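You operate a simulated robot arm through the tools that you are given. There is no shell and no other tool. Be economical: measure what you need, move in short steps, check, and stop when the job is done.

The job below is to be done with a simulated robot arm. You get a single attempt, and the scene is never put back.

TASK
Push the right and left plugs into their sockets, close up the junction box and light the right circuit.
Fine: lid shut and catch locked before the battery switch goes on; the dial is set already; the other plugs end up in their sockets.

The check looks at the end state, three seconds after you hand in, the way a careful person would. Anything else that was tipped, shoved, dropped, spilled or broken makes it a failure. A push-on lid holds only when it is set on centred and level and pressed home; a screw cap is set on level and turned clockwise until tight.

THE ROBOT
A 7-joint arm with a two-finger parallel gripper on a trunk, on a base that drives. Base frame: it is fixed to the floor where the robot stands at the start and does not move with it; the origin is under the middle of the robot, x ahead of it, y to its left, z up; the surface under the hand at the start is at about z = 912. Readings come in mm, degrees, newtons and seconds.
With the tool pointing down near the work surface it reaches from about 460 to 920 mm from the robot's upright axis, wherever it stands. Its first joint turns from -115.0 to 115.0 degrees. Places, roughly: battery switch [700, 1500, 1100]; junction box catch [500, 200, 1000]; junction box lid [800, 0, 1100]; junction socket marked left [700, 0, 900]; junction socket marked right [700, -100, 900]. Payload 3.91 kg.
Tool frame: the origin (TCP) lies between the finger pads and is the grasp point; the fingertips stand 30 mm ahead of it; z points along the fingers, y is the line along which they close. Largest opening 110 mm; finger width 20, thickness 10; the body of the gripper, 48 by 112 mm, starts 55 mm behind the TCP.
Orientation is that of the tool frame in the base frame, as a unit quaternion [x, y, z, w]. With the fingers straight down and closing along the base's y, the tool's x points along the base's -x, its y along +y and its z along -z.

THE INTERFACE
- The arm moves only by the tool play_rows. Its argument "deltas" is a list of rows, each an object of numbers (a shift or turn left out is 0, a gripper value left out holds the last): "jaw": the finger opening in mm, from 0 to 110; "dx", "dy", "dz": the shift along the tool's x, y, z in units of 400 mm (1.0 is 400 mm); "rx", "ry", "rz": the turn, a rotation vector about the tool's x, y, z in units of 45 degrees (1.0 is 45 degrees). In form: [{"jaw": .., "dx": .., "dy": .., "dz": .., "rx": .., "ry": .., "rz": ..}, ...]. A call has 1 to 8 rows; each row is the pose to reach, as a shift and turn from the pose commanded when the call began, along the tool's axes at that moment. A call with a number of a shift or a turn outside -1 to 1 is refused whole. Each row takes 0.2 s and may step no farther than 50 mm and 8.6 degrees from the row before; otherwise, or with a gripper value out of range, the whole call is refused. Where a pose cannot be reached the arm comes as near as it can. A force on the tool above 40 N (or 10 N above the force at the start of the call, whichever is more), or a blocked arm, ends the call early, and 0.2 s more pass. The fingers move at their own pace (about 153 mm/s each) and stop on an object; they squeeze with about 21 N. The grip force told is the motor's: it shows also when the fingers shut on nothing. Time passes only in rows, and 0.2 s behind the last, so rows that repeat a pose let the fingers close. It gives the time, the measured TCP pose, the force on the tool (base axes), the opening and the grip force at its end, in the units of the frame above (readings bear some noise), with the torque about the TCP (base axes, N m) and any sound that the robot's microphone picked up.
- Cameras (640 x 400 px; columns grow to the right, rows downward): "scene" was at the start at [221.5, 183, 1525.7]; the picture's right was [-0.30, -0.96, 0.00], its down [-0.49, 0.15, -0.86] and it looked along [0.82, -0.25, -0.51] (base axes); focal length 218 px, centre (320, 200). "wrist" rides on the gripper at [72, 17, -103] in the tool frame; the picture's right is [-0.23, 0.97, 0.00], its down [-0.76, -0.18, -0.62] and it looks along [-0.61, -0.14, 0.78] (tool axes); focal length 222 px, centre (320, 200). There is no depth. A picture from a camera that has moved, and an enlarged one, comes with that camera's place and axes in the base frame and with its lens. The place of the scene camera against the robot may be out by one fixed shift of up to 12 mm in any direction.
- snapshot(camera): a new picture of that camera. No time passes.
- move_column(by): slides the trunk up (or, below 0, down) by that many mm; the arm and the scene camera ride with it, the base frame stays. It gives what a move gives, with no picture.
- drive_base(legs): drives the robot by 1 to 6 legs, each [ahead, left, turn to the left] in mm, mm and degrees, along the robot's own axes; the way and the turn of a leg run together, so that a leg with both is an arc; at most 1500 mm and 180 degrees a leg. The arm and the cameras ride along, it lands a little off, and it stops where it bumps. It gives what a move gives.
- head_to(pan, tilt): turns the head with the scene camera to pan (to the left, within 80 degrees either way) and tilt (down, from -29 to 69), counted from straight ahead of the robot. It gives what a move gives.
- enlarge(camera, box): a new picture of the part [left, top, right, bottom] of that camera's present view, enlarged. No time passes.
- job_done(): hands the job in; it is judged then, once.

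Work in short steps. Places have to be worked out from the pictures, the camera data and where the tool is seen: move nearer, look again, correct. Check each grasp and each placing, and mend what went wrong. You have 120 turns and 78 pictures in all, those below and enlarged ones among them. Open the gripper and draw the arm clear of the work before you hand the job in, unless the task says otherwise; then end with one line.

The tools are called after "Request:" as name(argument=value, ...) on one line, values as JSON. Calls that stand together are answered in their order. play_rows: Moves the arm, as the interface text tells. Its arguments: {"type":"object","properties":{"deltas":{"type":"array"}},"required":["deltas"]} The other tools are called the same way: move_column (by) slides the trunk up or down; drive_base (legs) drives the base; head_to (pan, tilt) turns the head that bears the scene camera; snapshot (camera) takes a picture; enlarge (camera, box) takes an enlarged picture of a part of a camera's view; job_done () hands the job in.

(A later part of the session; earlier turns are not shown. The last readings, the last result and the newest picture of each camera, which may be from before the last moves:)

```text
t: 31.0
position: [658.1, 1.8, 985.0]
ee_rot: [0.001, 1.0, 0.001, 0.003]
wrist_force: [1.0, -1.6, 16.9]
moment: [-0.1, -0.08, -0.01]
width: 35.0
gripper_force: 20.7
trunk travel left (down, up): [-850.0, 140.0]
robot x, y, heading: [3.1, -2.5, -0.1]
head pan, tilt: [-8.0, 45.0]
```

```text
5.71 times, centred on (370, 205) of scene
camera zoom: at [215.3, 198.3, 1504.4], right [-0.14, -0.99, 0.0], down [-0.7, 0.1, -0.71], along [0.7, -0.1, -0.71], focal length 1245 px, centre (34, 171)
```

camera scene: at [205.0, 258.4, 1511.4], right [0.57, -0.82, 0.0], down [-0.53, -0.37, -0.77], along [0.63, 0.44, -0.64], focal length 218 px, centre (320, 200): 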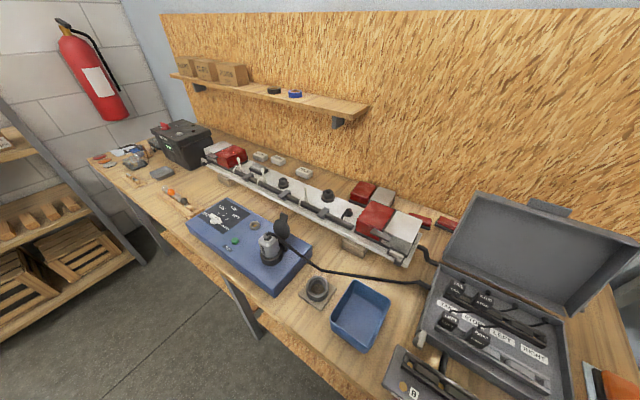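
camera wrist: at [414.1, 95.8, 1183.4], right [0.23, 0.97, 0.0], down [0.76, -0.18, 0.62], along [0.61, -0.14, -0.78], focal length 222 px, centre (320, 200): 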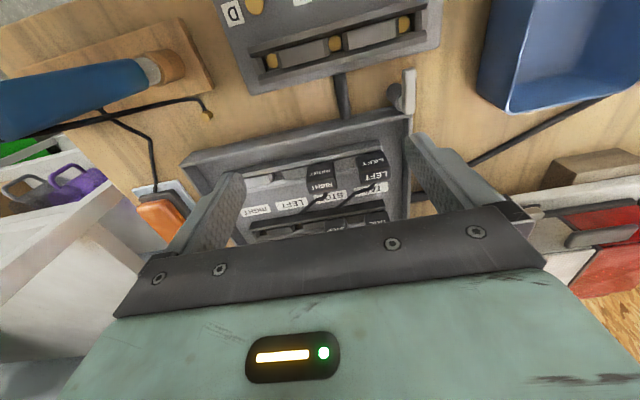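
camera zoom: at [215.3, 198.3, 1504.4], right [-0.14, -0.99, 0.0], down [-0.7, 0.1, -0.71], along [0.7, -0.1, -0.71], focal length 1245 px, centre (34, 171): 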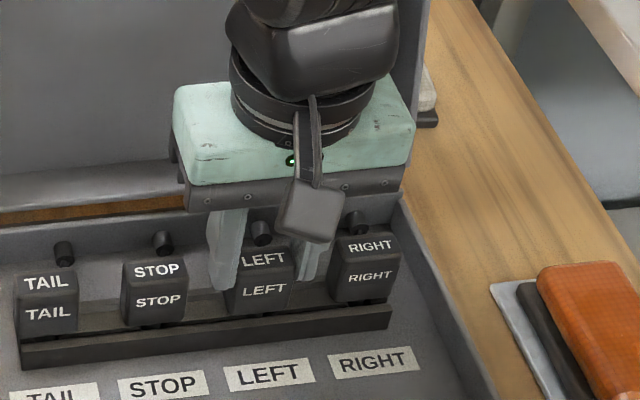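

Plug is in. Release, lift, close the fingers and press the top home as before.

Request:
play_rows(deltas=[{"jaw": 50}, {"jaw": 50}, {"dz": -0.08}, {"dz": -0.16}, {"dz": -0.16, "jaw": 0}, {"dz": -0.16}])

Request:
play_rows(deltas=[{"dx": 0.004, "dz": 0.05}, {"dx": 0.004, "dz": 0.08}, {"dx": 0.004, "dz": 0.1}, {"dx": 0.004, "dz": 0.11}, {"dx": 0.004, "dz": 0.12}, {"dx": 0.004, "dz": 0.13}, {"dx": 0.004, "dz": 0.14}])

Request:
enlarge(camera="scene", box=[320, 170, 420, 240])

```text
t: 32.4
position: [657.4, 1.8, 1049.8]
ee_rot: [0.001, 1.0, 0.0, 0.003]
wrist_force: [0.0, 0.3, -0.4]
moment: [0.01, 0.01, 0.02]
width: 0.0
gripper_force: 20.3
trunk travel left (down, up): [-850.0, 140.0]
robot x, y, heading: [-1.7, 0.3, 0.0]
head pan, tilt: [-8.0, 45.0]
```

```text
t: 33.9
position: [658.2, 2.9, 1002.5]
ee_rot: [0.0, 1.0, 0.003, 0.006]
wrist_force: [-4.2, -2.0, 25.4]
moment: [-0.08, 0.26, -0.02]
width: 0.0
gripper_force: 21.0
trunk travel left (down, up): [-850.0, 140.0]
robot x, y, heading: [0.8, -1.6, -0.3]
head pan, tilt: [-8.0, 45.0]
stopped in row 7: the force on the tool passed its limit at 46 N (the readings are from after the stop); the commanded pose is now the measured one
```

```text
5.71 times, centred on (370, 205) of scene
camera zoom: at [214.5, 198.2, 1504.7], right [-0.14, -0.99, 0.0], down [-0.7, 0.1, -0.71], along [0.7, -0.1, -0.71], focal length 1245 px, centre (34, 171)
```

zoom: 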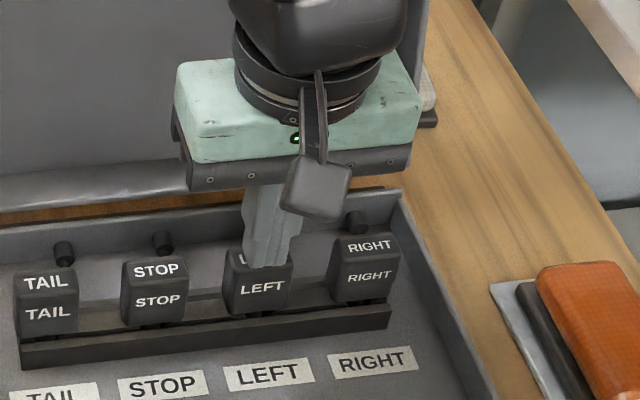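

All four plugs are level in their sockets. I raise the arm well clear and look at the lid and catch.

Request:
play_rows(deltas=[{"dz": -0.1}, {"dz": -0.2}, {"dz": -0.3}, {"dz": -0.4, "dx": 0.05}, {"dz": -0.5, "dx": 0.1}, {"dz": -0.58, "dx": 0.18}, {"dz": -0.66, "dx": 0.26}, {"dz": -0.7, "dx": 0.32}])

Request:
head_to(pan=-8, tilt=38)

Request:
snapshot(camera="scene")

Request:
snapshot(camera="wrist")

```text
t: 35.7
position: [527.6, 1.3, 1279.6]
ee_rot: [0.001, 1.0, 0.001, 0.004]
wrist_force: [-0.4, -0.4, -0.5]
moment: [0.02, 0.02, 0.0]
width: 0.0
gripper_force: 21.2
trunk travel left (down, up): [-850.0, 140.0]
robot x, y, heading: [1.0, 1.1, -0.1]
head pan, tilt: [-8.0, 45.0]
```

```text
t: 36.4
position: [527.7, 0.9, 1279.1]
ee_rot: [0.0, 1.0, 0.002, 0.005]
wrist_force: [-0.3, 1.0, 0.5]
moment: [0.01, 0.03, -0.04]
width: 0.0
gripper_force: 21.0
trunk travel left (down, up): [-850.0, 140.0]
robot x, y, heading: [-4.6, -1.6, 0.0]
head pan, tilt: [-8.0, 38.0]
```

```text
36 pictures are left
camera scene: at [220.8, 197.6, 1514.4], right [-0.14, -0.99, 0.0], down [-0.61, 0.09, -0.79], along [0.78, -0.11, -0.62], focal length 218 px, centre (320, 200)
```

scene: 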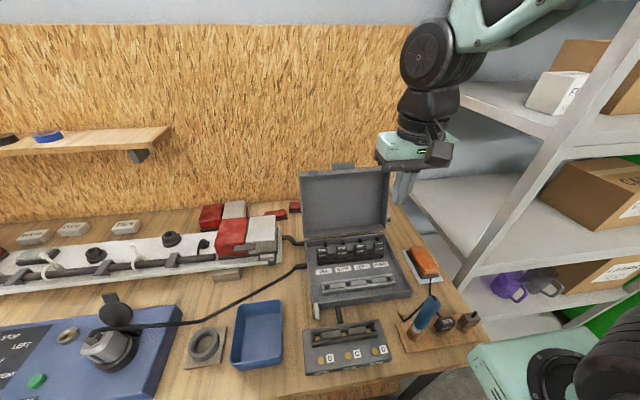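

```text
35 pictures are left
camera wrist: at [453.3, 17.5, 1382.8], right [0.23, 0.97, 0.0], down [0.76, -0.18, 0.63], along [0.61, -0.14, -0.78], focal length 222 px, centre (320, 200)
```

wrist: 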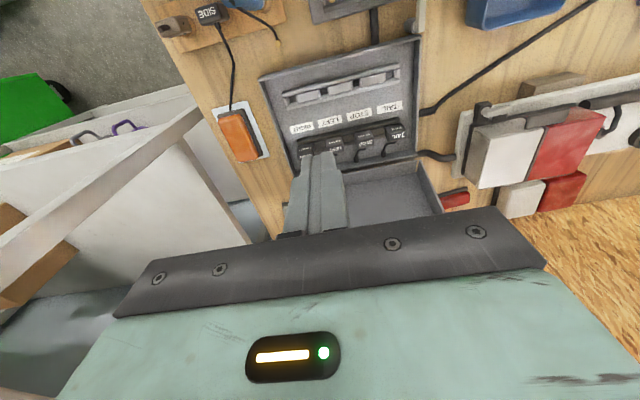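

The lid's top edge is around x≈803–815, z≈1162, y from −114 to 174, leaning back. I'll pass over it, reach down behind it with closed fingers at y≈30, and pull it forward. First pass over at z≈1290.

Request:
play_rows(deltas=[{"dz": -0.03, "dx": -0.05, "dy": 0.01}, {"dz": -0.03, "dx": -0.17, "dy": 0.02}, {"dz": -0.03, "dx": -0.29, "dy": 0.03}, {"dz": -0.03, "dx": -0.41, "dy": 0.04}, {"dz": -0.03, "dx": -0.53, "dy": 0.05}, {"dz": -0.03, "dx": -0.65, "dy": 0.06}, {"dz": -0.03, "dx": -0.77, "dy": 0.072}, {"dz": -0.03, "dx": -0.88, "dy": 0.072}])

Request:
enlarge(camera="scene", box=[240, 100, 480, 260])

Request:
snapshot(camera="wrist")

```text
t: 38.2
position: [879.0, 31.3, 1294.3]
ee_rot: [0.0, 1.0, 0.001, 0.005]
wrist_force: [-0.7, 0.7, 0.4]
moment: [0.04, -0.08, 0.0]
width: 0.0
gripper_force: 20.7
trunk travel left (down, up): [-850.0, 140.0]
robot x, y, heading: [1.5, -1.0, -0.0]
head pan, tilt: [-8.0, 38.0]
```

```text
2.50 times, centred on (360, 180) of scene
camera zoom: at [220.1, 197.5, 1514.5], right [-0.14, -0.99, 0.0], down [-0.61, 0.09, -0.79], along [0.78, -0.11, -0.62], focal length 545 px, centre (220, 250)
```

zoom: 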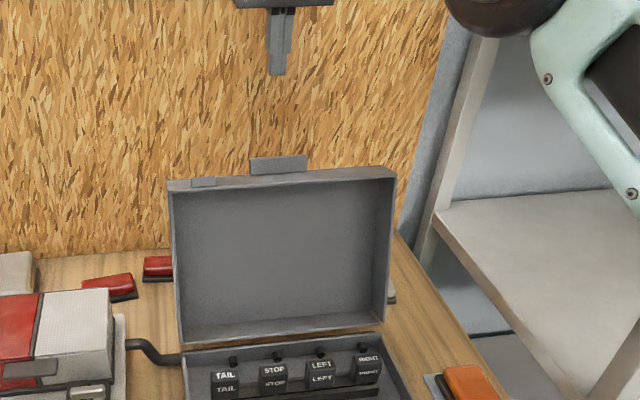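

```text
33 pictures are left
camera wrist: at [805.0, 47.7, 1398.0], right [0.23, 0.97, 0.0], down [0.76, -0.18, 0.63], along [0.61, -0.14, -0.78], focal length 222 px, centre (320, 200)
```

wrist: 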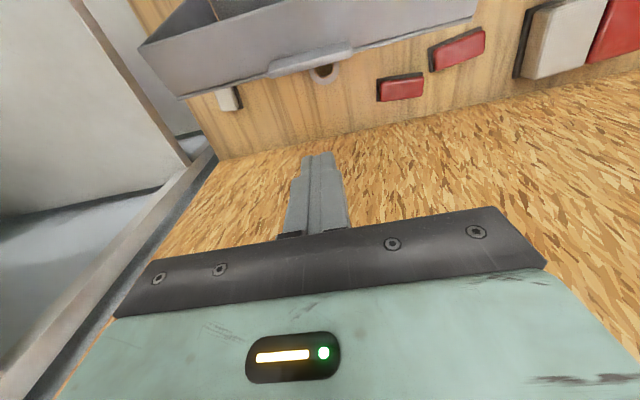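

Lid's back edge is at x≈833 and the wall at ≈994, so x=879 is clear. Lower to TCP z≈1145 behind the lid.

Request:
play_rows(deltas=[{"dz": 0.1}, {"dz": 0.2}, {"dz": 0.3}, {"dz": 0.375}, {"dz": 0.375}])

Request:
enlarge(camera="scene", box=[240, 100, 480, 260])

```text
t: 39.4
position: [879.3, 31.0, 1145.2]
ee_rot: [0.0, 1.0, 0.001, 0.004]
wrist_force: [0.0, -0.5, -0.4]
moment: [0.0, 0.0, -0.05]
width: 0.0
gripper_force: 21.4
trunk travel left (down, up): [-850.0, 140.0]
robot x, y, heading: [-0.3, 0.0, 0.2]
head pan, tilt: [-8.0, 38.0]
```

```text
2.50 times, centred on (360, 180) of scene
camera zoom: at [220.9, 197.6, 1514.4], right [-0.14, -0.99, 0.0], down [-0.61, 0.09, -0.79], along [0.78, -0.11, -0.62], focal length 545 px, centre (220, 250)
```

zoom: 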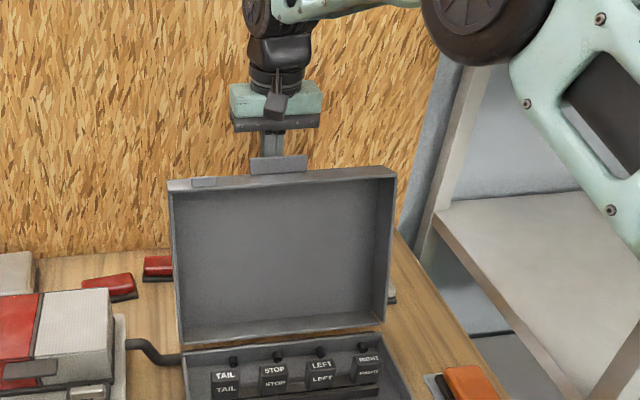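

Fingers are behind the lid. Pull forward (−x) in small steps.

Request:
play_rows(deltas=[{"dx": 0.05}, {"dx": 0.1}, {"dx": 0.13}, {"dx": 0.16}, {"dx": 0.19}, {"dx": 0.22}, {"dx": 0.25}, {"dx": 0.28}])

Request:
enlarge(camera="scene", box=[240, 100, 480, 260])

```text
t: 41.2
position: [768.8, 32.0, 1142.0]
ee_rot: [0.001, 1.0, 0.001, 0.005]
wrist_force: [0.4, 0.4, -0.7]
moment: [-0.03, 0.01, 0.01]
width: 0.3
gripper_force: 20.7
trunk travel left (down, up): [-850.0, 140.0]
robot x, y, heading: [0.3, -1.2, -0.1]
head pan, tilt: [-8.0, 38.0]
```

```text
2.50 times, centred on (360, 180) of scene
camera zoom: at [221.0, 197.6, 1514.4], right [-0.14, -0.99, 0.0], down [-0.61, 0.09, -0.79], along [0.78, -0.11, -0.62], focal length 545 px, centre (220, 250)
```

zoom: 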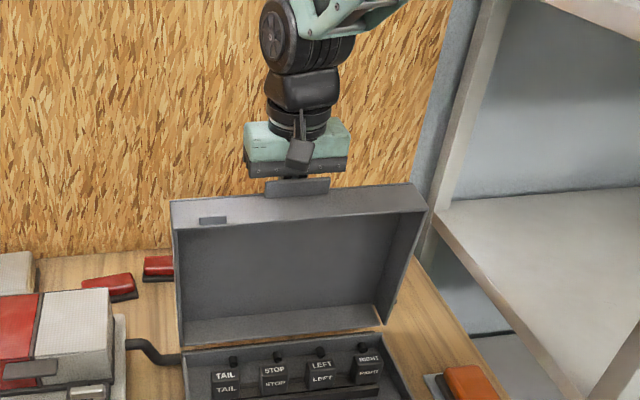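

The lid follows with little force. Raise 15 mm to keep the tab clear of the gripper body and keep pulling.

Request:
play_rows(deltas=[{"dx": 0.0, "dz": -0.04}, {"dx": 0.03, "dz": -0.04}, {"dx": 0.06, "dz": -0.04}, {"dx": 0.09, "dz": -0.04}, {"dx": 0.12, "dz": -0.04}, {"dx": 0.15, "dz": -0.04}, {"dx": 0.18, "dz": -0.04}])

Request:
enlarge(camera="scene", box=[240, 100, 480, 260])

```text
t: 42.8
position: [694.0, 32.1, 1158.0]
ee_rot: [0.0, 1.0, 0.001, 0.005]
wrist_force: [0.5, -0.6, -0.4]
moment: [0.01, 0.03, 0.01]
width: 0.4
gripper_force: 21.1
trunk travel left (down, up): [-850.0, 140.0]
robot x, y, heading: [-0.0, 0.0, -0.1]
head pan, tilt: [-8.0, 38.0]
```

```text
2.50 times, centred on (360, 180) of scene
camera zoom: at [221.0, 197.6, 1514.4], right [-0.14, -0.99, 0.0], down [-0.61, 0.09, -0.79], along [0.78, -0.11, -0.62], focal length 545 px, centre (220, 250)
```

zoom: 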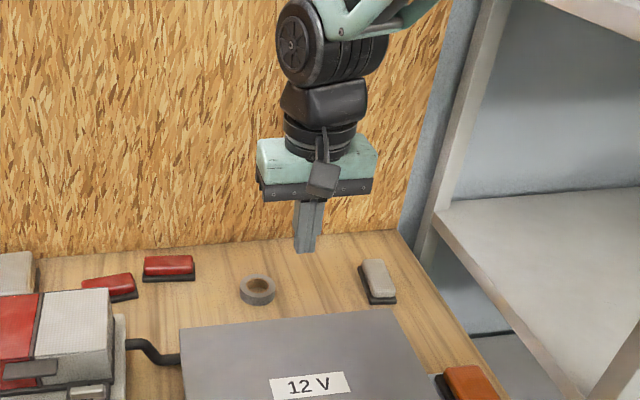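

The lid swung shut. Look at the box with the scene camera tilted down, and move the hand back above the front.

Request:
head_to(pan=-5, tilt=55)

Request:
enlarge(camera="scene", box=[260, 130, 460, 290])

```text
t: 43.6
position: [694.4, 32.0, 1157.5]
ee_rot: [0.0, 1.0, 0.0, 0.005]
wrist_force: [-0.6, 0.6, 0.4]
moment: [-0.01, 0.02, 0.0]
width: 0.0
gripper_force: 20.4
trunk travel left (down, up): [-850.0, 140.0]
robot x, y, heading: [0.5, 0.4, 0.0]
head pan, tilt: [-5.0, 55.0]
```

```text
2.50 times, centred on (360, 210) of scene
camera zoom: at [207.2, 203.3, 1490.8], right [-0.09, -1.0, 0.0], down [-0.82, 0.07, -0.57], along [0.57, -0.05, -0.82], focal length 545 px, centre (220, 175)
```

zoom: 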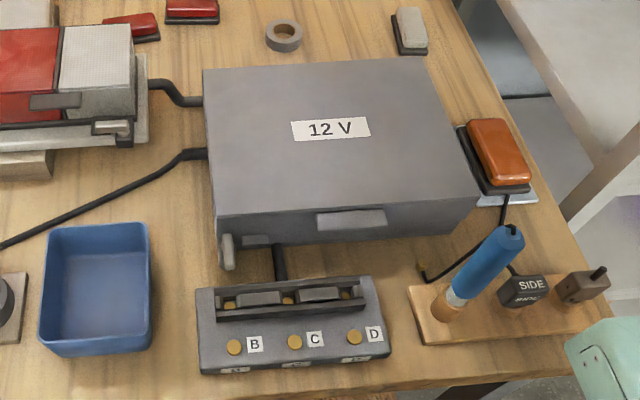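

Lid is down. Now look at the catch on the left front from close with the wrist camera.

Request:
play_rows(deltas=[{"dx": 0.09, "dy": 0.05}, {"dx": 0.18, "dy": 0.1, "dz": 0.03}, {"dx": 0.27, "dy": 0.15, "dz": 0.06}, {"dx": 0.36, "dy": 0.2, "dz": 0.1}, {"dx": 0.45, "dy": 0.25, "dz": 0.14}, {"dx": 0.54, "dy": 0.29, "dz": 0.19}, {"dx": 0.54, "dy": 0.29, "dz": 0.19}])

Request:
snapshot(camera="wrist")

Request:
enlarge(camera="wrist", box=[240, 70, 400, 190])

```text
t: 45.2
position: [481.3, 147.8, 1079.2]
ee_rot: [0.0, 1.0, 0.001, 0.005]
wrist_force: [0.2, 0.8, -0.1]
moment: [-0.01, 0.0, -0.04]
width: 0.3
gripper_force: 21.0
trunk travel left (down, up): [-850.0, 140.0]
robot x, y, heading: [1.3, -1.0, 0.1]
head pan, tilt: [-5.0, 55.0]
```

```text
28 pictures are left
camera wrist: at [406.7, 165.2, 1183.2], right [0.23, 0.97, 0.0], down [0.76, -0.18, 0.63], along [0.61, -0.14, -0.78], focal length 222 px, centre (320, 200)
```

wrist: 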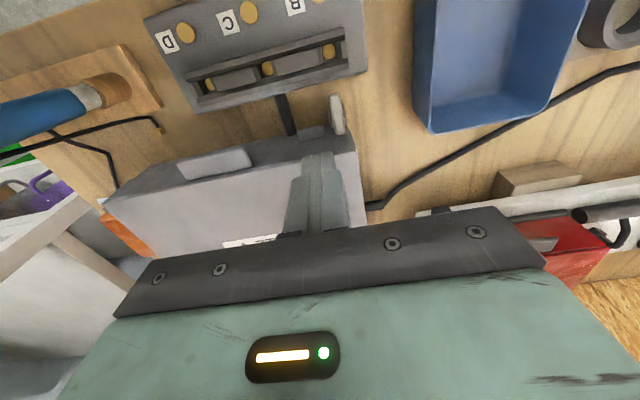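

```text
3.33 times, centred on (320, 130) of wrist
camera zoom: at [406.7, 165.2, 1183.2], right [0.23, 0.97, 0.0], down [0.76, -0.18, 0.63], along [0.61, -0.14, -0.78], focal length 740 px, centre (320, 433)
```

zoom: 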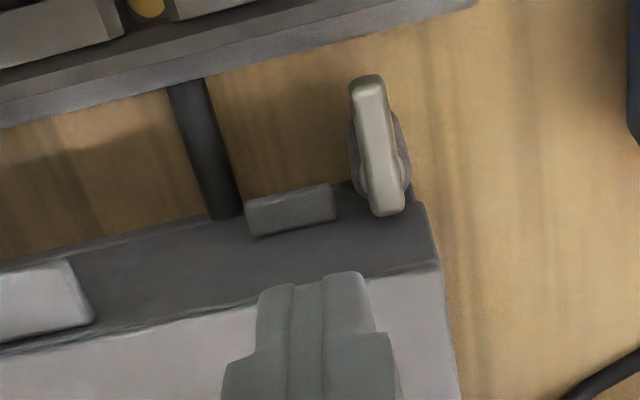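

The catch geometry is unclear; I view it from another side and at higher zoom.

Request:
enlarge(camera="scene", box=[330, 215, 390, 250])

Request:
play_rows(deltas=[{"dy": -0.1}, {"dy": -0.2, "dz": 0.03}, {"dy": -0.28, "dz": 0.06}, {"dy": -0.28, "dz": 0.06}])

Request:
enlarge(camera="wrist", box=[350, 50, 490, 140])

```text
10.67 times, centred on (360, 232) of scene
camera zoom: at [207.1, 203.4, 1490.8], right [-0.09, -1.0, 0.0], down [-0.82, 0.07, -0.57], along [0.57, -0.05, -0.82], focal length 2325 px, centre (-107, -147)
```

zoom: 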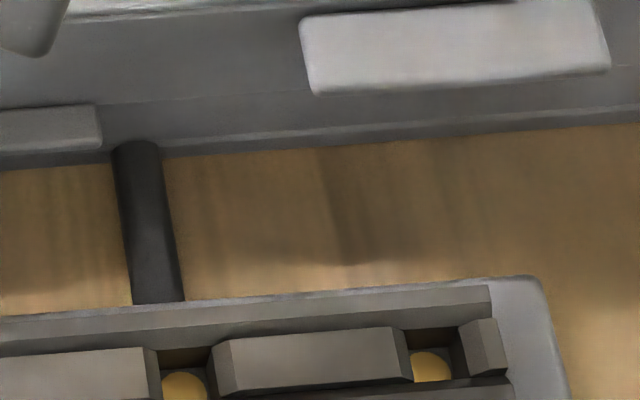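

```text
t: 46.2
position: [480.4, 36.1, 1056.6]
ee_rot: [0.0, 1.0, 0.001, 0.005]
wrist_force: [-0.3, 0.3, -0.5]
moment: [0.01, 0.04, -0.01]
width: 0.0
gripper_force: 20.9
trunk travel left (down, up): [-850.0, 140.0]
robot x, y, heading: [-1.8, -1.7, -0.1]
head pan, tilt: [-5.0, 55.0]
```

```text
4.44 times, centred on (420, 95) of wrist
camera zoom: at [406.2, 54.4, 1160.5], right [0.23, 0.97, 0.0], down [0.76, -0.18, 0.63], along [0.61, -0.14, -0.78], focal length 987 px, centre (-124, 667)
```

zoom: 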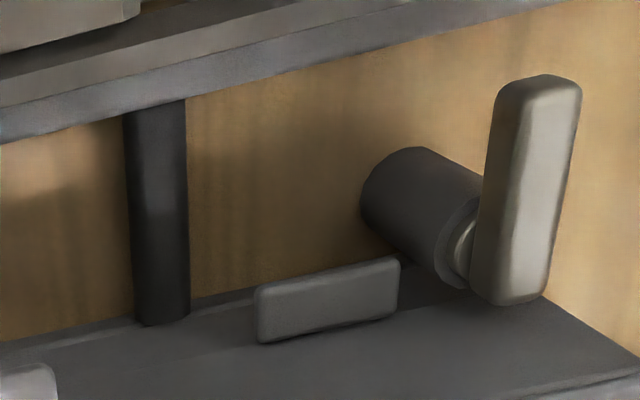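

Now it is clear: the catch is a lever on a vertical post at about (490, 161), lying horizontally toward the robot (end ≈ (463, 166), z≈955), to be swung over the lid's tab at (499, 134). I go to its +y side with closed fingers.

Request:
play_rows(deltas=[{"dx": 0.015, "dy": 0.1}, {"dx": 0.031, "dy": 0.2}, {"dx": 0.031, "dy": 0.3}, {"dx": 0.031, "dy": 0.4}, {"dx": 0.031, "dy": 0.4, "dz": 0.07}, {"dx": 0.031, "dy": 0.4, "dz": 0.14}, {"dx": 0.031, "dy": 0.4, "dz": 0.2}, {"dx": 0.031, "dy": 0.4, "dz": 0.2}])

Request:
enlarge(camera="wrist", box=[220, 80, 400, 200])

Request:
enlarge(camera="scene", box=[300, 180, 380, 240])

```text
t: 48.0
position: [468.5, 196.3, 975.8]
ee_rot: [0.0, 1.0, 0.001, 0.005]
wrist_force: [-0.7, 0.1, -0.9]
moment: [0.01, -0.01, 0.02]
width: 0.0
gripper_force: 20.7
trunk travel left (down, up): [-850.0, 140.0]
robot x, y, heading: [-1.5, -1.3, -0.1]
head pan, tilt: [-5.0, 55.0]
```

```text
3.33 times, centred on (310, 140) of wrist
camera zoom: at [395.6, 214.1, 1079.3], right [0.23, 0.97, 0.0], down [0.76, -0.18, 0.63], along [0.61, -0.14, -0.78], focal length 740 px, centre (353, 400)
```

zoom: 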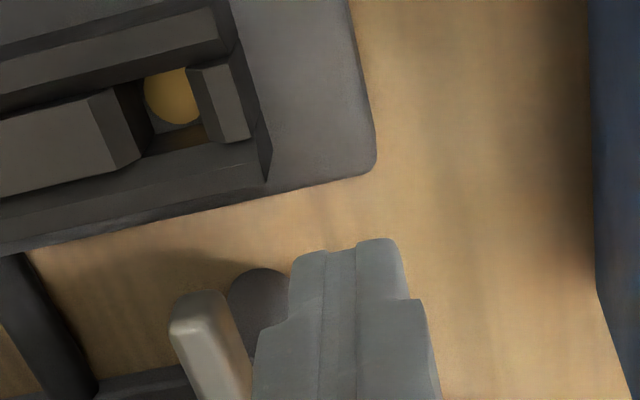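

```text
6.67 times, centred on (340, 210) of scene
camera zoom: at [207.1, 203.4, 1490.7], right [-0.09, -1.0, 0.0], down [-0.82, 0.07, -0.57], along [0.57, -0.05, -0.82], focal length 1453 px, centre (187, 133)
```

zoom: 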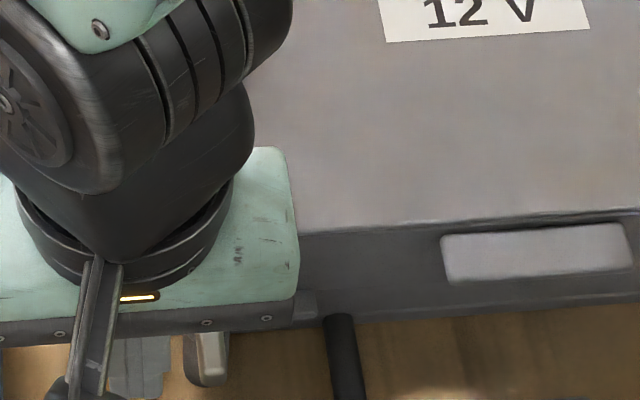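

Finger sits just +y of the lever. Push it −y in small steps and look.

Request:
play_rows(deltas=[{"dy": -0.02}, {"dy": -0.035}, {"dy": -0.05}, {"dy": -0.065}, {"dy": -0.08}, {"dy": -0.08}])

Request:
enlarge(camera="wrist", box=[220, 80, 400, 200])

```text
t: 49.4
position: [469.7, 164.3, 974.1]
ee_rot: [0.001, 1.0, 0.0, 0.005]
wrist_force: [0.6, -0.5, -0.7]
moment: [0.0, -0.02, 0.0]
width: 0.1
gripper_force: 21.3
trunk travel left (down, up): [-850.0, 140.0]
robot x, y, heading: [2.2, 3.5, -0.1]
head pan, tilt: [-5.0, 55.0]
```

```text
3.33 times, centred on (310, 140) of wrist
camera zoom: at [395.9, 181.9, 1079.3], right [0.23, 0.97, 0.0], down [0.76, -0.18, 0.63], along [0.61, -0.14, -0.78], focal length 740 px, centre (353, 400)
```

zoom: 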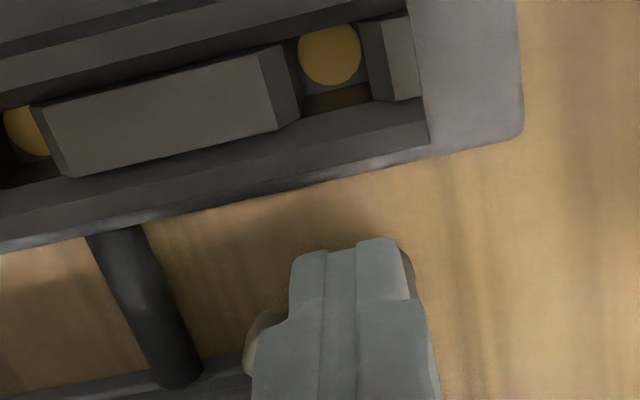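

The lever is turning. Continue −y, then curve toward +x to bring it over the tab.

Request:
play_rows(deltas=[{"dy": -0.015}, {"dy": -0.03}, {"dy": -0.045}, {"dy": -0.055, "dx": -0.004}, {"dy": -0.06, "dx": -0.008}, {"dy": -0.06, "dx": -0.012}])

Request:
enlarge(camera="wrist", box=[220, 80, 400, 200])

```text
t: 50.8
position: [475.4, 139.4, 976.2]
ee_rot: [0.0, 1.0, 0.0, 0.005]
wrist_force: [-0.5, 0.8, 0.3]
moment: [0.0, -0.02, -0.01]
width: 0.4
gripper_force: 21.3
trunk travel left (down, up): [-850.0, 140.0]
robot x, y, heading: [-1.8, 1.8, -0.2]
head pan, tilt: [-5.0, 55.0]
```

```text
3.33 times, centred on (310, 140) of wrist
camera zoom: at [400.7, 157.2, 1080.4], right [0.23, 0.97, 0.0], down [0.76, -0.18, 0.63], along [0.61, -0.14, -0.78], focal length 740 px, centre (353, 400)
```

zoom: 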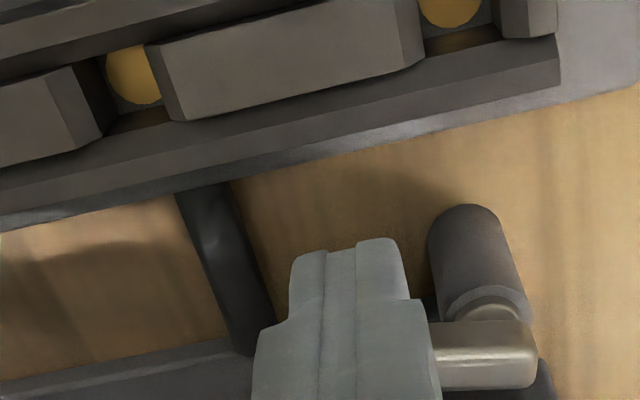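

The lever is nearly parallel to the box front. Press gently +x until it stops.

Request:
play_rows(deltas=[{"dx": -0.008}, {"dx": -0.016}, {"dx": -0.024}, {"dx": -0.03}])

Request:
enlarge(camera="wrist", box=[220, 80, 400, 200])

```text
t: 51.8
position: [479.5, 139.8, 977.1]
ee_rot: [-0.002, 1.0, 0.0, 0.0]
wrist_force: [-39.1, 1.2, 4.5]
moment: [0.39, 0.92, 0.07]
width: 0.0
gripper_force: 21.0
trunk travel left (down, up): [-850.0, 140.0]
robot x, y, heading: [2.8, 2.6, -0.0]
head pan, tilt: [-5.0, 55.0]
```

```text
3.33 times, centred on (310, 140) of wrist
camera zoom: at [407.6, 157.2, 1081.1], right [0.22, 0.97, 0.0], down [0.76, -0.17, 0.62], along [0.61, -0.14, -0.78], focal length 740 px, centre (353, 400)
```

zoom: 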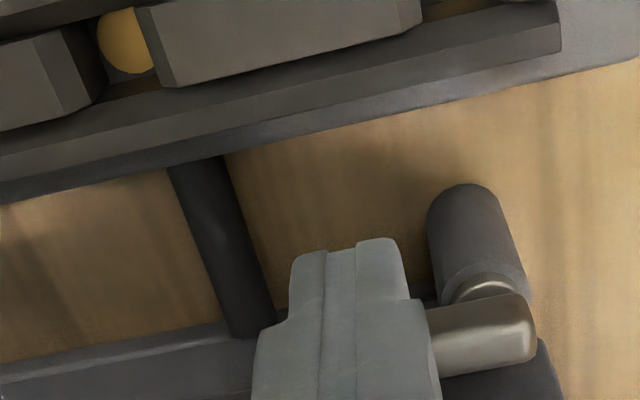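

It reached its stop (39 N). Back off, raise and view the catch.

Request:
play_rows(deltas=[{"dx": 0.03}, {"dx": 0.05}, {"dx": 0.05, "dz": -0.08}, {"dx": 0.04, "dy": -0.05, "dz": -0.16}, {"dx": 0.02, "dy": -0.1, "dz": -0.24}, {"dx": 0.0, "dy": -0.15, "dz": -0.24}])

Request:
enlarge(camera="wrist", box=[240, 60, 440, 190])

Request:
enlarge(camera="scene", box=[300, 140, 480, 260])

```text
t: 53.2
position: [485.3, 80.2, 1071.5]
ee_rot: [-0.001, 1.0, 0.001, 0.005]
wrist_force: [0.4, 0.5, -0.4]
moment: [0.01, 0.0, -0.02]
width: 0.0
gripper_force: 20.7
trunk travel left (down, up): [-850.0, 140.0]
robot x, y, heading: [-5.0, -0.8, 0.0]
head pan, tilt: [-5.0, 55.0]
```

```text
3.08 times, centred on (340, 125) of wrist
camera zoom: at [411.7, 97.2, 1175.8], right [0.23, 0.97, 0.0], down [0.76, -0.18, 0.63], along [0.62, -0.14, -0.78], focal length 684 px, centre (258, 431)
```

zoom: 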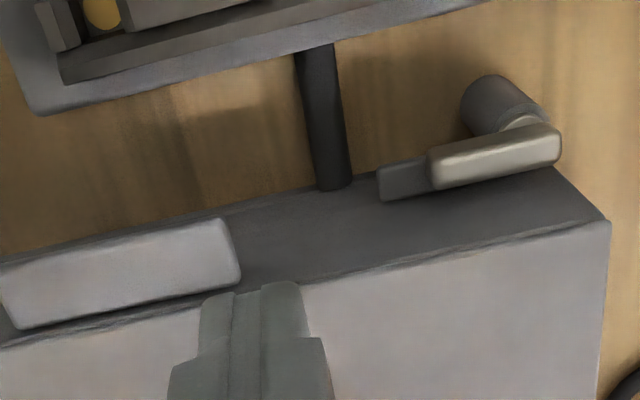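

```text
3.33 times, centred on (390, 200) of scene
camera zoom: at [206.9, 203.7, 1490.7], right [-0.09, -1.0, 0.0], down [-0.82, 0.07, -0.57], along [0.57, -0.05, -0.82], focal length 726 px, centre (87, 200)
```

zoom: 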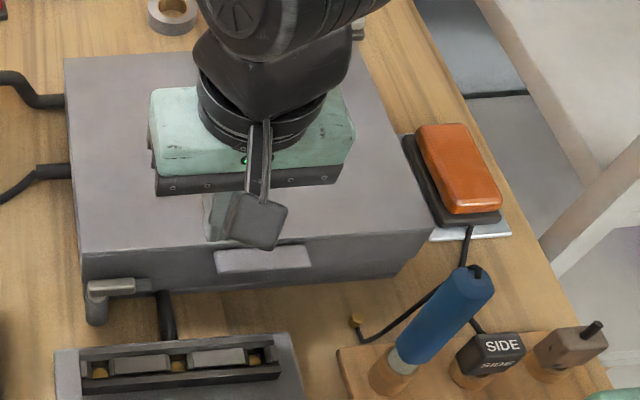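

The lever lies over the lid's tab: locked. Raise the arm high, then drive left toward the battery.

Request:
play_rows(deltas=[{"dz": -0.1}, {"dz": -0.21}, {"dz": -0.32}, {"dz": -0.43}, {"dz": -0.54}, {"dz": -0.65}, {"dz": -0.76}, {"dz": -0.82}])

Request:
head_to(pan=50, tilt=40)

Request:
snapshot(camera="scene")

```text
t: 55.0
position: [481.2, 78.0, 1400.6]
ee_rot: [0.001, 1.0, 0.0, 0.004]
wrist_force: [-0.1, -0.2, -0.1]
moment: [-0.02, 0.01, -0.01]
width: 0.0
gripper_force: 21.0
trunk travel left (down, up): [-850.0, 140.0]
robot x, y, heading: [-0.2, 2.3, 0.1]
head pan, tilt: [-5.0, 55.0]
```

```text
t: 56.2
position: [482.4, 76.4, 1399.9]
ee_rot: [0.0, 1.0, 0.001, 0.005]
wrist_force: [-0.9, -0.7, 0.4]
moment: [0.0, 0.0, 0.03]
width: 0.1
gripper_force: 20.6
trunk travel left (down, up): [-850.0, 140.0]
robot x, y, heading: [-1.6, 3.6, 0.1]
head pan, tilt: [50.0, 40.0]
```

```text
17 pictures are left
camera scene: at [190.0, 274.7, 1511.4], right [0.77, -0.64, 0.0], down [-0.41, -0.49, -0.77], along [0.49, 0.59, -0.64], focal length 218 px, centre (320, 200)
```

scene: 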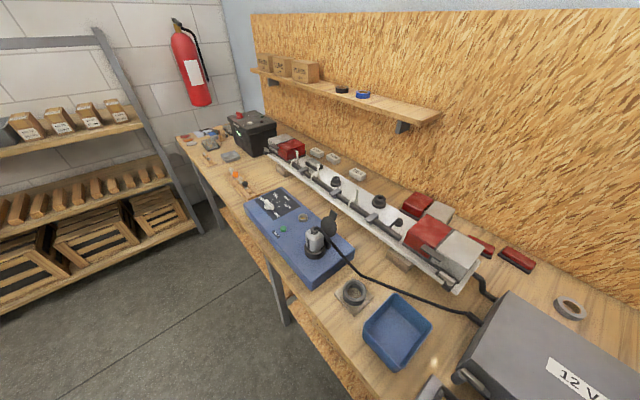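

Path is clear with the arm at x≈480, z≈1400. Drive left 1300 mm.

Request:
drive_base(legs=[[0, 700, 0], [0, 600, 0]])

Request:
head_to(pan=5, tilt=40)

Request:
snapshot(camera="scene")

```text
t: 63.2
position: [472.0, 1412.1, 1400.2]
ee_rot: [-0.007, 1.0, 0.0, 0.006]
wrist_force: [-0.8, -0.1, 0.5]
moment: [0.0, -0.01, -0.01]
width: 0.0
gripper_force: 21.4
trunk travel left (down, up): [-850.0, 140.0]
robot x, y, heading: [-8.4, 1325.6, 0.6]
head pan, tilt: [50.0, 40.0]
```

```text
t: 64.3
position: [472.3, 1410.4, 1400.1]
ee_rot: [-0.006, 1.0, 0.001, 0.006]
wrist_force: [0.8, 0.4, -0.6]
moment: [-0.02, 0.02, -0.01]
width: 0.0
gripper_force: 20.4
trunk travel left (down, up): [-850.0, 140.0]
robot x, y, heading: [-7.1, 1330.7, 0.8]
head pan, tilt: [5.0, 40.0]
```

```text
16 pictures are left
camera scene: at [209.4, 1547.6, 1511.4], right [0.1, -0.99, 0.0], down [-0.64, -0.06, -0.77], along [0.76, 0.08, -0.64], focal length 218 px, centre (320, 200)
```

scene: 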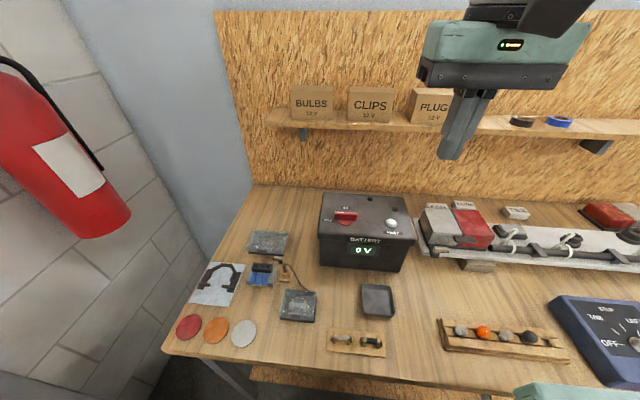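

Zoom on the battery switch and on the dial.

Request:
enlarge(camera="scene", box=[305, 180, 425, 270])

Request:
enlarge(camera="scene", box=[560, 280, 640, 370])

```text
4.44 times, centred on (365, 225) of scene
camera zoom: at [209.4, 1547.6, 1511.4], right [0.1, -0.99, 0.0], down [-0.64, -0.06, -0.77], along [0.76, 0.08, -0.64], focal length 969 px, centre (120, 89)
```

zoom: 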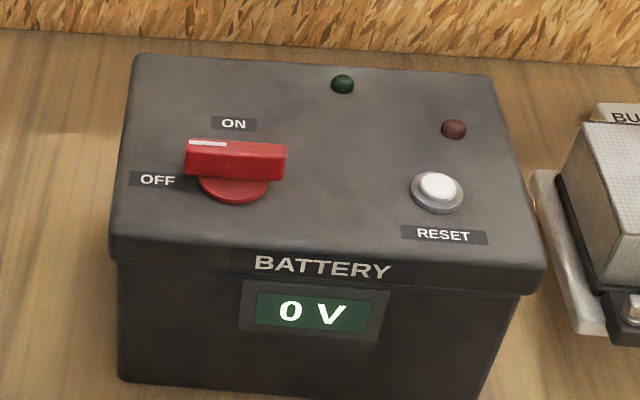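

```text
4.44 times, centred on (600, 325) of scene
camera zoom: at [209.4, 1547.6, 1511.4], right [0.1, -0.99, 0.0], down [-0.64, -0.06, -0.77], along [0.76, 0.08, -0.64], focal length 969 px, centre (-924, -356)
```

zoom: 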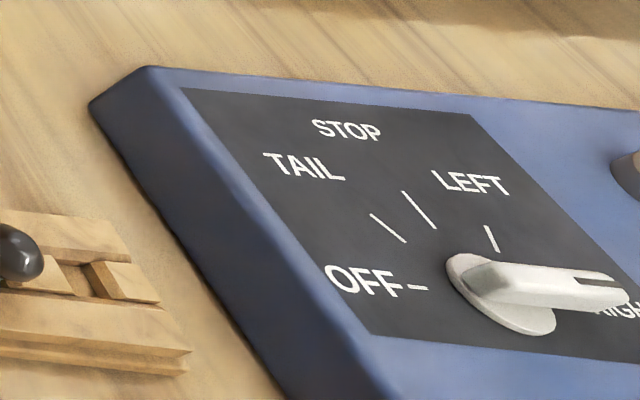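

The dial points at RIGHT. The switch's pointer is at OFF (+y); it has to turn 90° clockwise to ON. I move nearer and view the knob with the wrist camera.

Request:
play_rows(deltas=[{"dx": -0.06, "dy": 0.05, "dz": 0.07}, {"dx": -0.12, "dy": 0.1, "dz": 0.14}, {"dx": -0.18, "dy": 0.15, "dz": 0.21}, {"dx": -0.25, "dy": 0.19, "dz": 0.29}, {"dx": -0.32, "dy": 0.2225, "dz": 0.375}, {"dx": -0.32, "dy": 0.2225, "dz": 0.375}])

Request:
enlarge(camera="wrist", box=[240, 60, 440, 190])

```text
t: 65.7
position: [598.6, 1502.4, 1255.9]
ee_rot: [-0.006, 1.0, 0.001, 0.005]
wrist_force: [0.6, -0.7, 0.0]
moment: [0.0, -0.02, 0.01]
width: 0.2
gripper_force: 21.0
trunk travel left (down, up): [-850.0, 140.0]
robot x, y, heading: [-6.8, 1330.7, 0.6]
head pan, tilt: [5.0, 40.0]
```

```text
3.08 times, centred on (340, 125) of wrist
camera zoom: at [525.2, 1518.7, 1359.2], right [0.21, 0.98, 0.0], down [0.76, -0.17, 0.63], along [0.62, -0.13, -0.78], focal length 684 px, centre (258, 431)
```

zoom: 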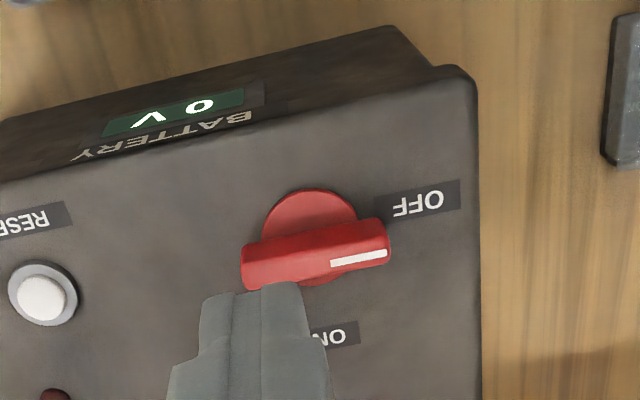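

The knob top is near (648, 1518, ~1105). I rotate the tool 90° counterclockwise (so the later turn comes back to neutral) while moving above it, jaws open.

Request:
play_rows(deltas=[{"jaw": 50, "rz": -0.18, "dx": -0.03, "dy": 0.01}, {"rz": -0.36, "dx": -0.06, "dy": 0.02}, {"rz": -0.54, "dx": -0.09, "dy": 0.03}, {"rz": -0.72, "dx": -0.1225, "dy": 0.039}, {"rz": -0.9, "dx": -0.1225, "dy": 0.039}, {"rz": -1.08, "dx": -0.1225, "dy": 0.039}, {"rz": -1.26, "dx": -0.1225, "dy": 0.039}, {"rz": -1.44, "dx": -0.1225, "dy": 0.039}])

Request:
play_rows(deltas=[{"rz": -0.18}, {"rz": -0.36}, {"rz": -0.54}, {"rz": -0.57}, {"rz": -0.57}])

Request:
enlarge(camera="wrist", box=[220, 60, 460, 220])

```text
refused: -1.08 is not a number from -1 to 1
```

```text
t: 66.9
position: [599.1, 1501.6, 1253.2]
ee_rot: [-0.229, 0.973, 0.0, 0.005]
wrist_force: [-0.3, -0.3, -1.0]
moment: [0.01, 0.0, -0.02]
width: 0.0
gripper_force: 20.7
trunk travel left (down, up): [-850.0, 140.0]
robot x, y, heading: [-9.2, 1326.6, 0.7]
head pan, tilt: [5.0, 40.0]
```

```text
2.50 times, centred on (340, 140) of wrist
camera zoom: at [526.4, 1485.2, 1356.8], right [-0.23, 0.97, 0.0], down [0.75, 0.18, 0.63], along [0.61, 0.15, -0.78], focal length 555 px, centre (270, 350)
```

zoom: 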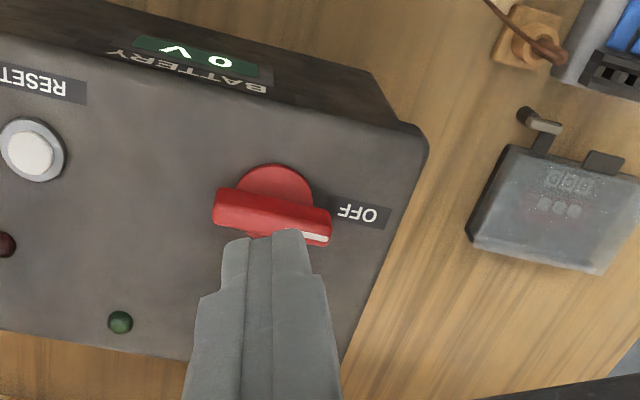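

One call was refused; tool is now turned 26.5°. I continue the rotation to 90° while moving above the knob with jaws open.

Request:
play_rows(deltas=[{"jaw": 50, "rz": -0.18, "dx": -0.03, "dy": -0.005, "dz": 0.0}, {"rz": -0.36, "dx": -0.07, "dy": -0.01, "dz": 0.03}, {"rz": -0.54, "dx": -0.1, "dy": -0.019, "dz": 0.06}, {"rz": -0.72, "dx": -0.1275, "dy": -0.019, "dz": 0.1}, {"rz": -0.9, "dx": -0.1275, "dy": -0.019, "dz": 0.1}, {"rz": -0.99, "dx": -0.1275, "dy": -0.019, "dz": 0.1}])

Request:
play_rows(deltas=[{"rz": -0.18}, {"rz": -0.36}, {"rz": -0.42}, {"rz": -0.42}])

Request:
enlarge(camera="wrist", box=[220, 60, 460, 220])

```text
t: 68.3
position: [648.8, 1519.8, 1211.8]
ee_rot: [-0.581, 0.814, -0.002, 0.004]
wrist_force: [-0.3, 1.1, 0.2]
moment: [0.0, -0.03, 0.02]
width: 50.1
gripper_force: 0.2
trunk travel left (down, up): [-850.0, 140.0]
robot x, y, heading: [-7.3, 1329.1, 0.6]
head pan, tilt: [5.0, 40.0]
```

```text
t: 69.3
position: [651.6, 1519.2, 1213.2]
ee_rot: [-0.706, 0.708, -0.004, 0.005]
wrist_force: [-0.5, 0.4, -0.6]
moment: [0.03, 0.04, 0.03]
width: 49.8
gripper_force: 0.0
trunk travel left (down, up): [-850.0, 140.0]
robot x, y, heading: [-5.4, 1326.6, 0.7]
head pan, tilt: [5.0, 40.0]
```

```text
2.50 times, centred on (340, 140) of wrist
camera zoom: at [631.6, 1446.4, 1316.9], right [-0.97, 0.23, -0.01], down [0.17, 0.76, 0.63], along [0.15, 0.61, -0.78], focal length 555 px, centre (270, 350)
```

zoom: 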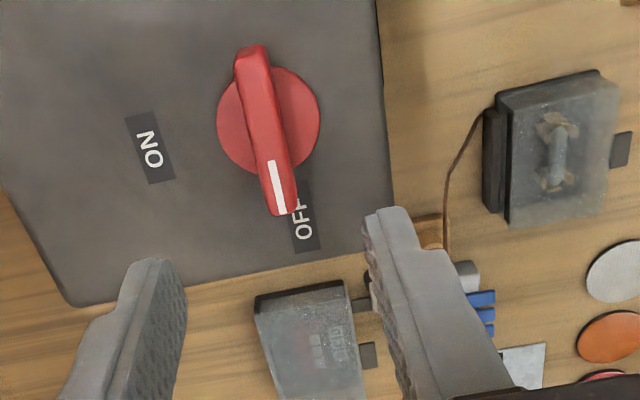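

Knob centre ≈ (651.5, 1516), bar along y, top ≈1092. Centre over it and descend to TCP ≈1132, then check.

Request:
play_rows(deltas=[{"dx": 0.0075, "dy": -0.003, "dz": 0.07}, {"dx": 0.0075, "dy": -0.003, "dz": 0.14}, {"dx": 0.0075, "dy": -0.003, "dz": 0.2}, {"dx": 0.0075, "dy": -0.003, "dz": 0.2}])

Request:
enlarge(camera="wrist", box=[220, 80, 430, 220])

Request:
enlarge(camera="scene", box=[305, 160, 425, 250])

```text
t: 70.3
position: [652.1, 1516.2, 1133.4]
ee_rot: [-0.706, 0.708, -0.003, 0.005]
wrist_force: [-0.2, 0.1, 0.1]
moment: [-0.01, 0.02, 0.03]
width: 50.1
gripper_force: 0.1
trunk travel left (down, up): [-850.0, 140.0]
robot x, y, heading: [-9.1, 1333.5, 0.7]
head pan, tilt: [5.0, 40.0]
```

```text
2.86 times, centred on (325, 150) of wrist
camera zoom: at [633.6, 1444.3, 1237.6], right [-0.97, 0.23, -0.01], down [0.17, 0.76, 0.63], along [0.15, 0.61, -0.78], focal length 635 px, centre (306, 343)
```

zoom: 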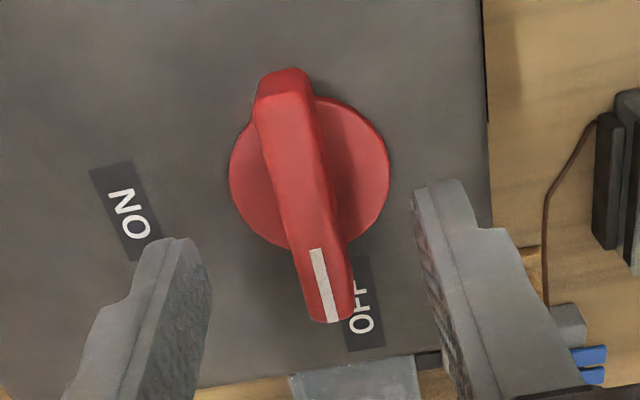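

```text
4.44 times, centred on (365, 205) of scene
camera zoom: at [209.5, 1547.5, 1511.4], right [0.1, -0.99, 0.0], down [-0.64, -0.06, -0.77], along [0.76, 0.08, -0.64], focal length 969 px, centre (120, 178)
```

zoom: 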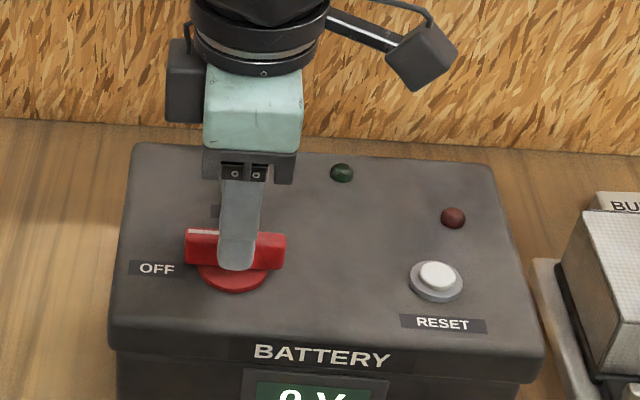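

Bar top ≈1082, disc top ≈1064. Descend to TCP ≈1099 and close on the bar.

Request:
play_rows(deltas=[{"dx": -0.003, "dz": 0.04}, {"dx": -0.003, "dz": 0.07}, {"dx": -0.003, "dz": 0.085}, {"dx": -0.003, "dz": 0.085, "jaw": 25}, {"dx": -0.003, "dz": 0.085, "jaw": 5}, {"dx": -0.003, "dz": 0.085}, {"dx": -0.003, "dz": 0.085}])

```text
t: 71.9
position: [650.4, 1518.1, 1099.7]
ee_rot: [-0.706, 0.708, -0.002, 0.005]
wrist_force: [-4.9, 4.6, 18.0]
moment: [-0.28, 1.09, -0.01]
width: 13.2
gripper_force: 44.7
trunk travel left (down, up): [-850.0, 140.0]
robot x, y, heading: [-7.7, 1326.9, 0.8]
head pan, tilt: [5.0, 40.0]
```

Bar held (13.2 mm). Ease up 2 mm and turn clockwise, first half.

Request:
play_rows(deltas=[{"dz": -0.005}, {"dz": -0.005, "rz": 0.17}, {"dz": -0.005, "rz": 0.34}, {"dz": -0.005, "rz": 0.51}, {"dz": -0.005, "rz": 0.68}, {"dz": -0.005, "rz": 0.85}, {"dz": -0.005, "rz": 0.99}])

Request:
enlarge(camera="scene", box=[305, 160, 425, 250])

```text
t: 73.5
position: [654.1, 1516.8, 1099.8]
ee_rot: [-0.385, 0.923, -0.001, 0.005]
wrist_force: [0.5, 11.1, -5.3]
moment: [-0.26, 1.4, -0.01]
width: 12.9
gripper_force: 45.7
trunk travel left (down, up): [-850.0, 140.0]
robot x, y, heading: [-10.5, 1328.9, 0.7]
head pan, tilt: [5.0, 40.0]
```

```text
4.44 times, centred on (365, 205) of scene
camera zoom: at [209.9, 1548.2, 1511.2], right [0.1, -0.99, 0.0], down [-0.64, -0.06, -0.77], along [0.76, 0.08, -0.64], focal length 969 px, centre (120, 178)
```

zoom: 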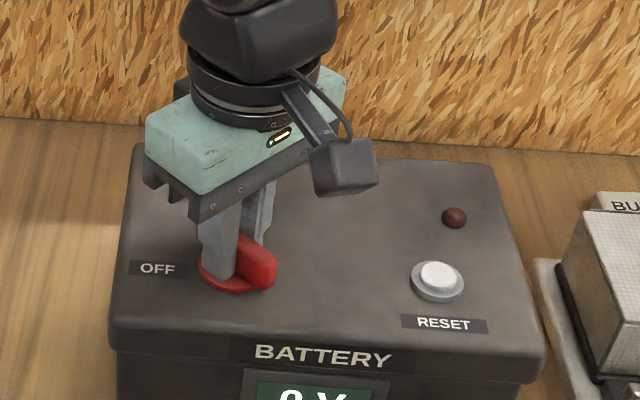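

Turning well, half way with the knob following. Second half.

Request:
play_rows(deltas=[{"rz": 0.17}, {"rz": 0.34}, {"rz": 0.51}, {"rz": 0.68}, {"rz": 0.85}, {"rz": 0.98}, {"rz": 0.98}])

Request:
enlarge(camera="scene", box=[305, 180, 425, 270])

```text
t: 75.1
position: [653.7, 1516.4, 1100.0]
ee_rot: [-0.009, 1.0, 0.0, 0.005]
wrist_force: [6.8, -5.9, -6.6]
moment: [-0.26, -0.83, -0.08]
width: 12.9
gripper_force: 45.1
trunk travel left (down, up): [-850.0, 140.0]
robot x, y, heading: [-9.2, 1327.7, 0.8]
head pan, tilt: [5.0, 40.0]
```

```text
4.44 times, centred on (365, 225) of scene
camera zoom: at [210.2, 1547.1, 1511.4], right [0.1, -0.99, 0.0], down [-0.64, -0.06, -0.77], along [0.76, 0.08, -0.64], focal length 969 px, centre (120, 89)
```

zoom: 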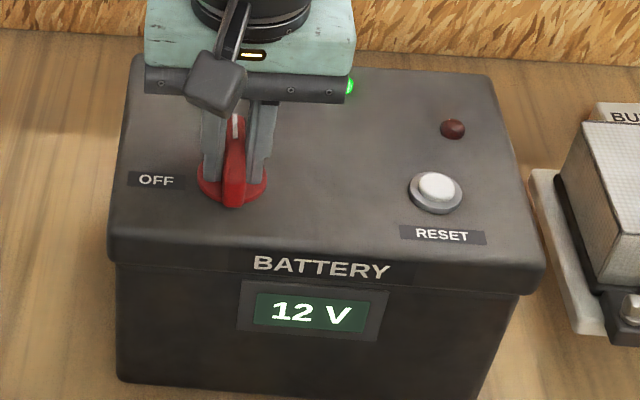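

12 V and green lamp on. Release, raise straight up, then look toward the lamps.

Request:
play_rows(deltas=[{"jaw": 50}, {"jaw": 50}, {"dz": -0.1}, {"dz": -0.2}, {"dz": -0.3, "dx": 0.05}, {"dz": -0.42, "dx": 0.1}, {"dz": -0.54, "dx": 0.15}, {"dz": -0.64, "dx": 0.22}])

Request:
head_to(pan=-45, tilt=33)

Request:
snapshot(camera="scene")

```text
refused: row 6 steps farther than a row can; nothing moved
```

```text
t: 76.3
position: [653.3, 1514.9, 1101.8]
ee_rot: [-0.01, 1.0, 0.001, 0.005]
wrist_force: [10.3, -15.0, -7.3]
moment: [-0.43, -1.38, -0.05]
width: 12.9
gripper_force: 44.7
trunk travel left (down, up): [-850.0, 140.0]
robot x, y, heading: [-6.9, 1326.1, 0.9]
head pan, tilt: [-45.0, 33.0]
```

```text
6 pictures are left
camera scene: at [189.7, 1475.9, 1522.0], right [-0.7, -0.72, 0.0], down [-0.39, 0.38, -0.84], along [0.6, -0.58, -0.55], focal length 218 px, centre (320, 200)
```

scene: 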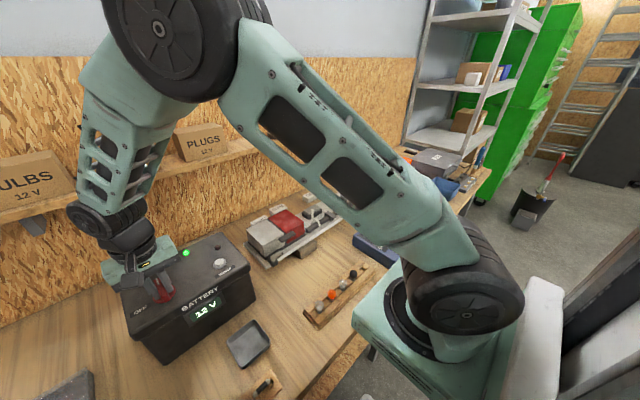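

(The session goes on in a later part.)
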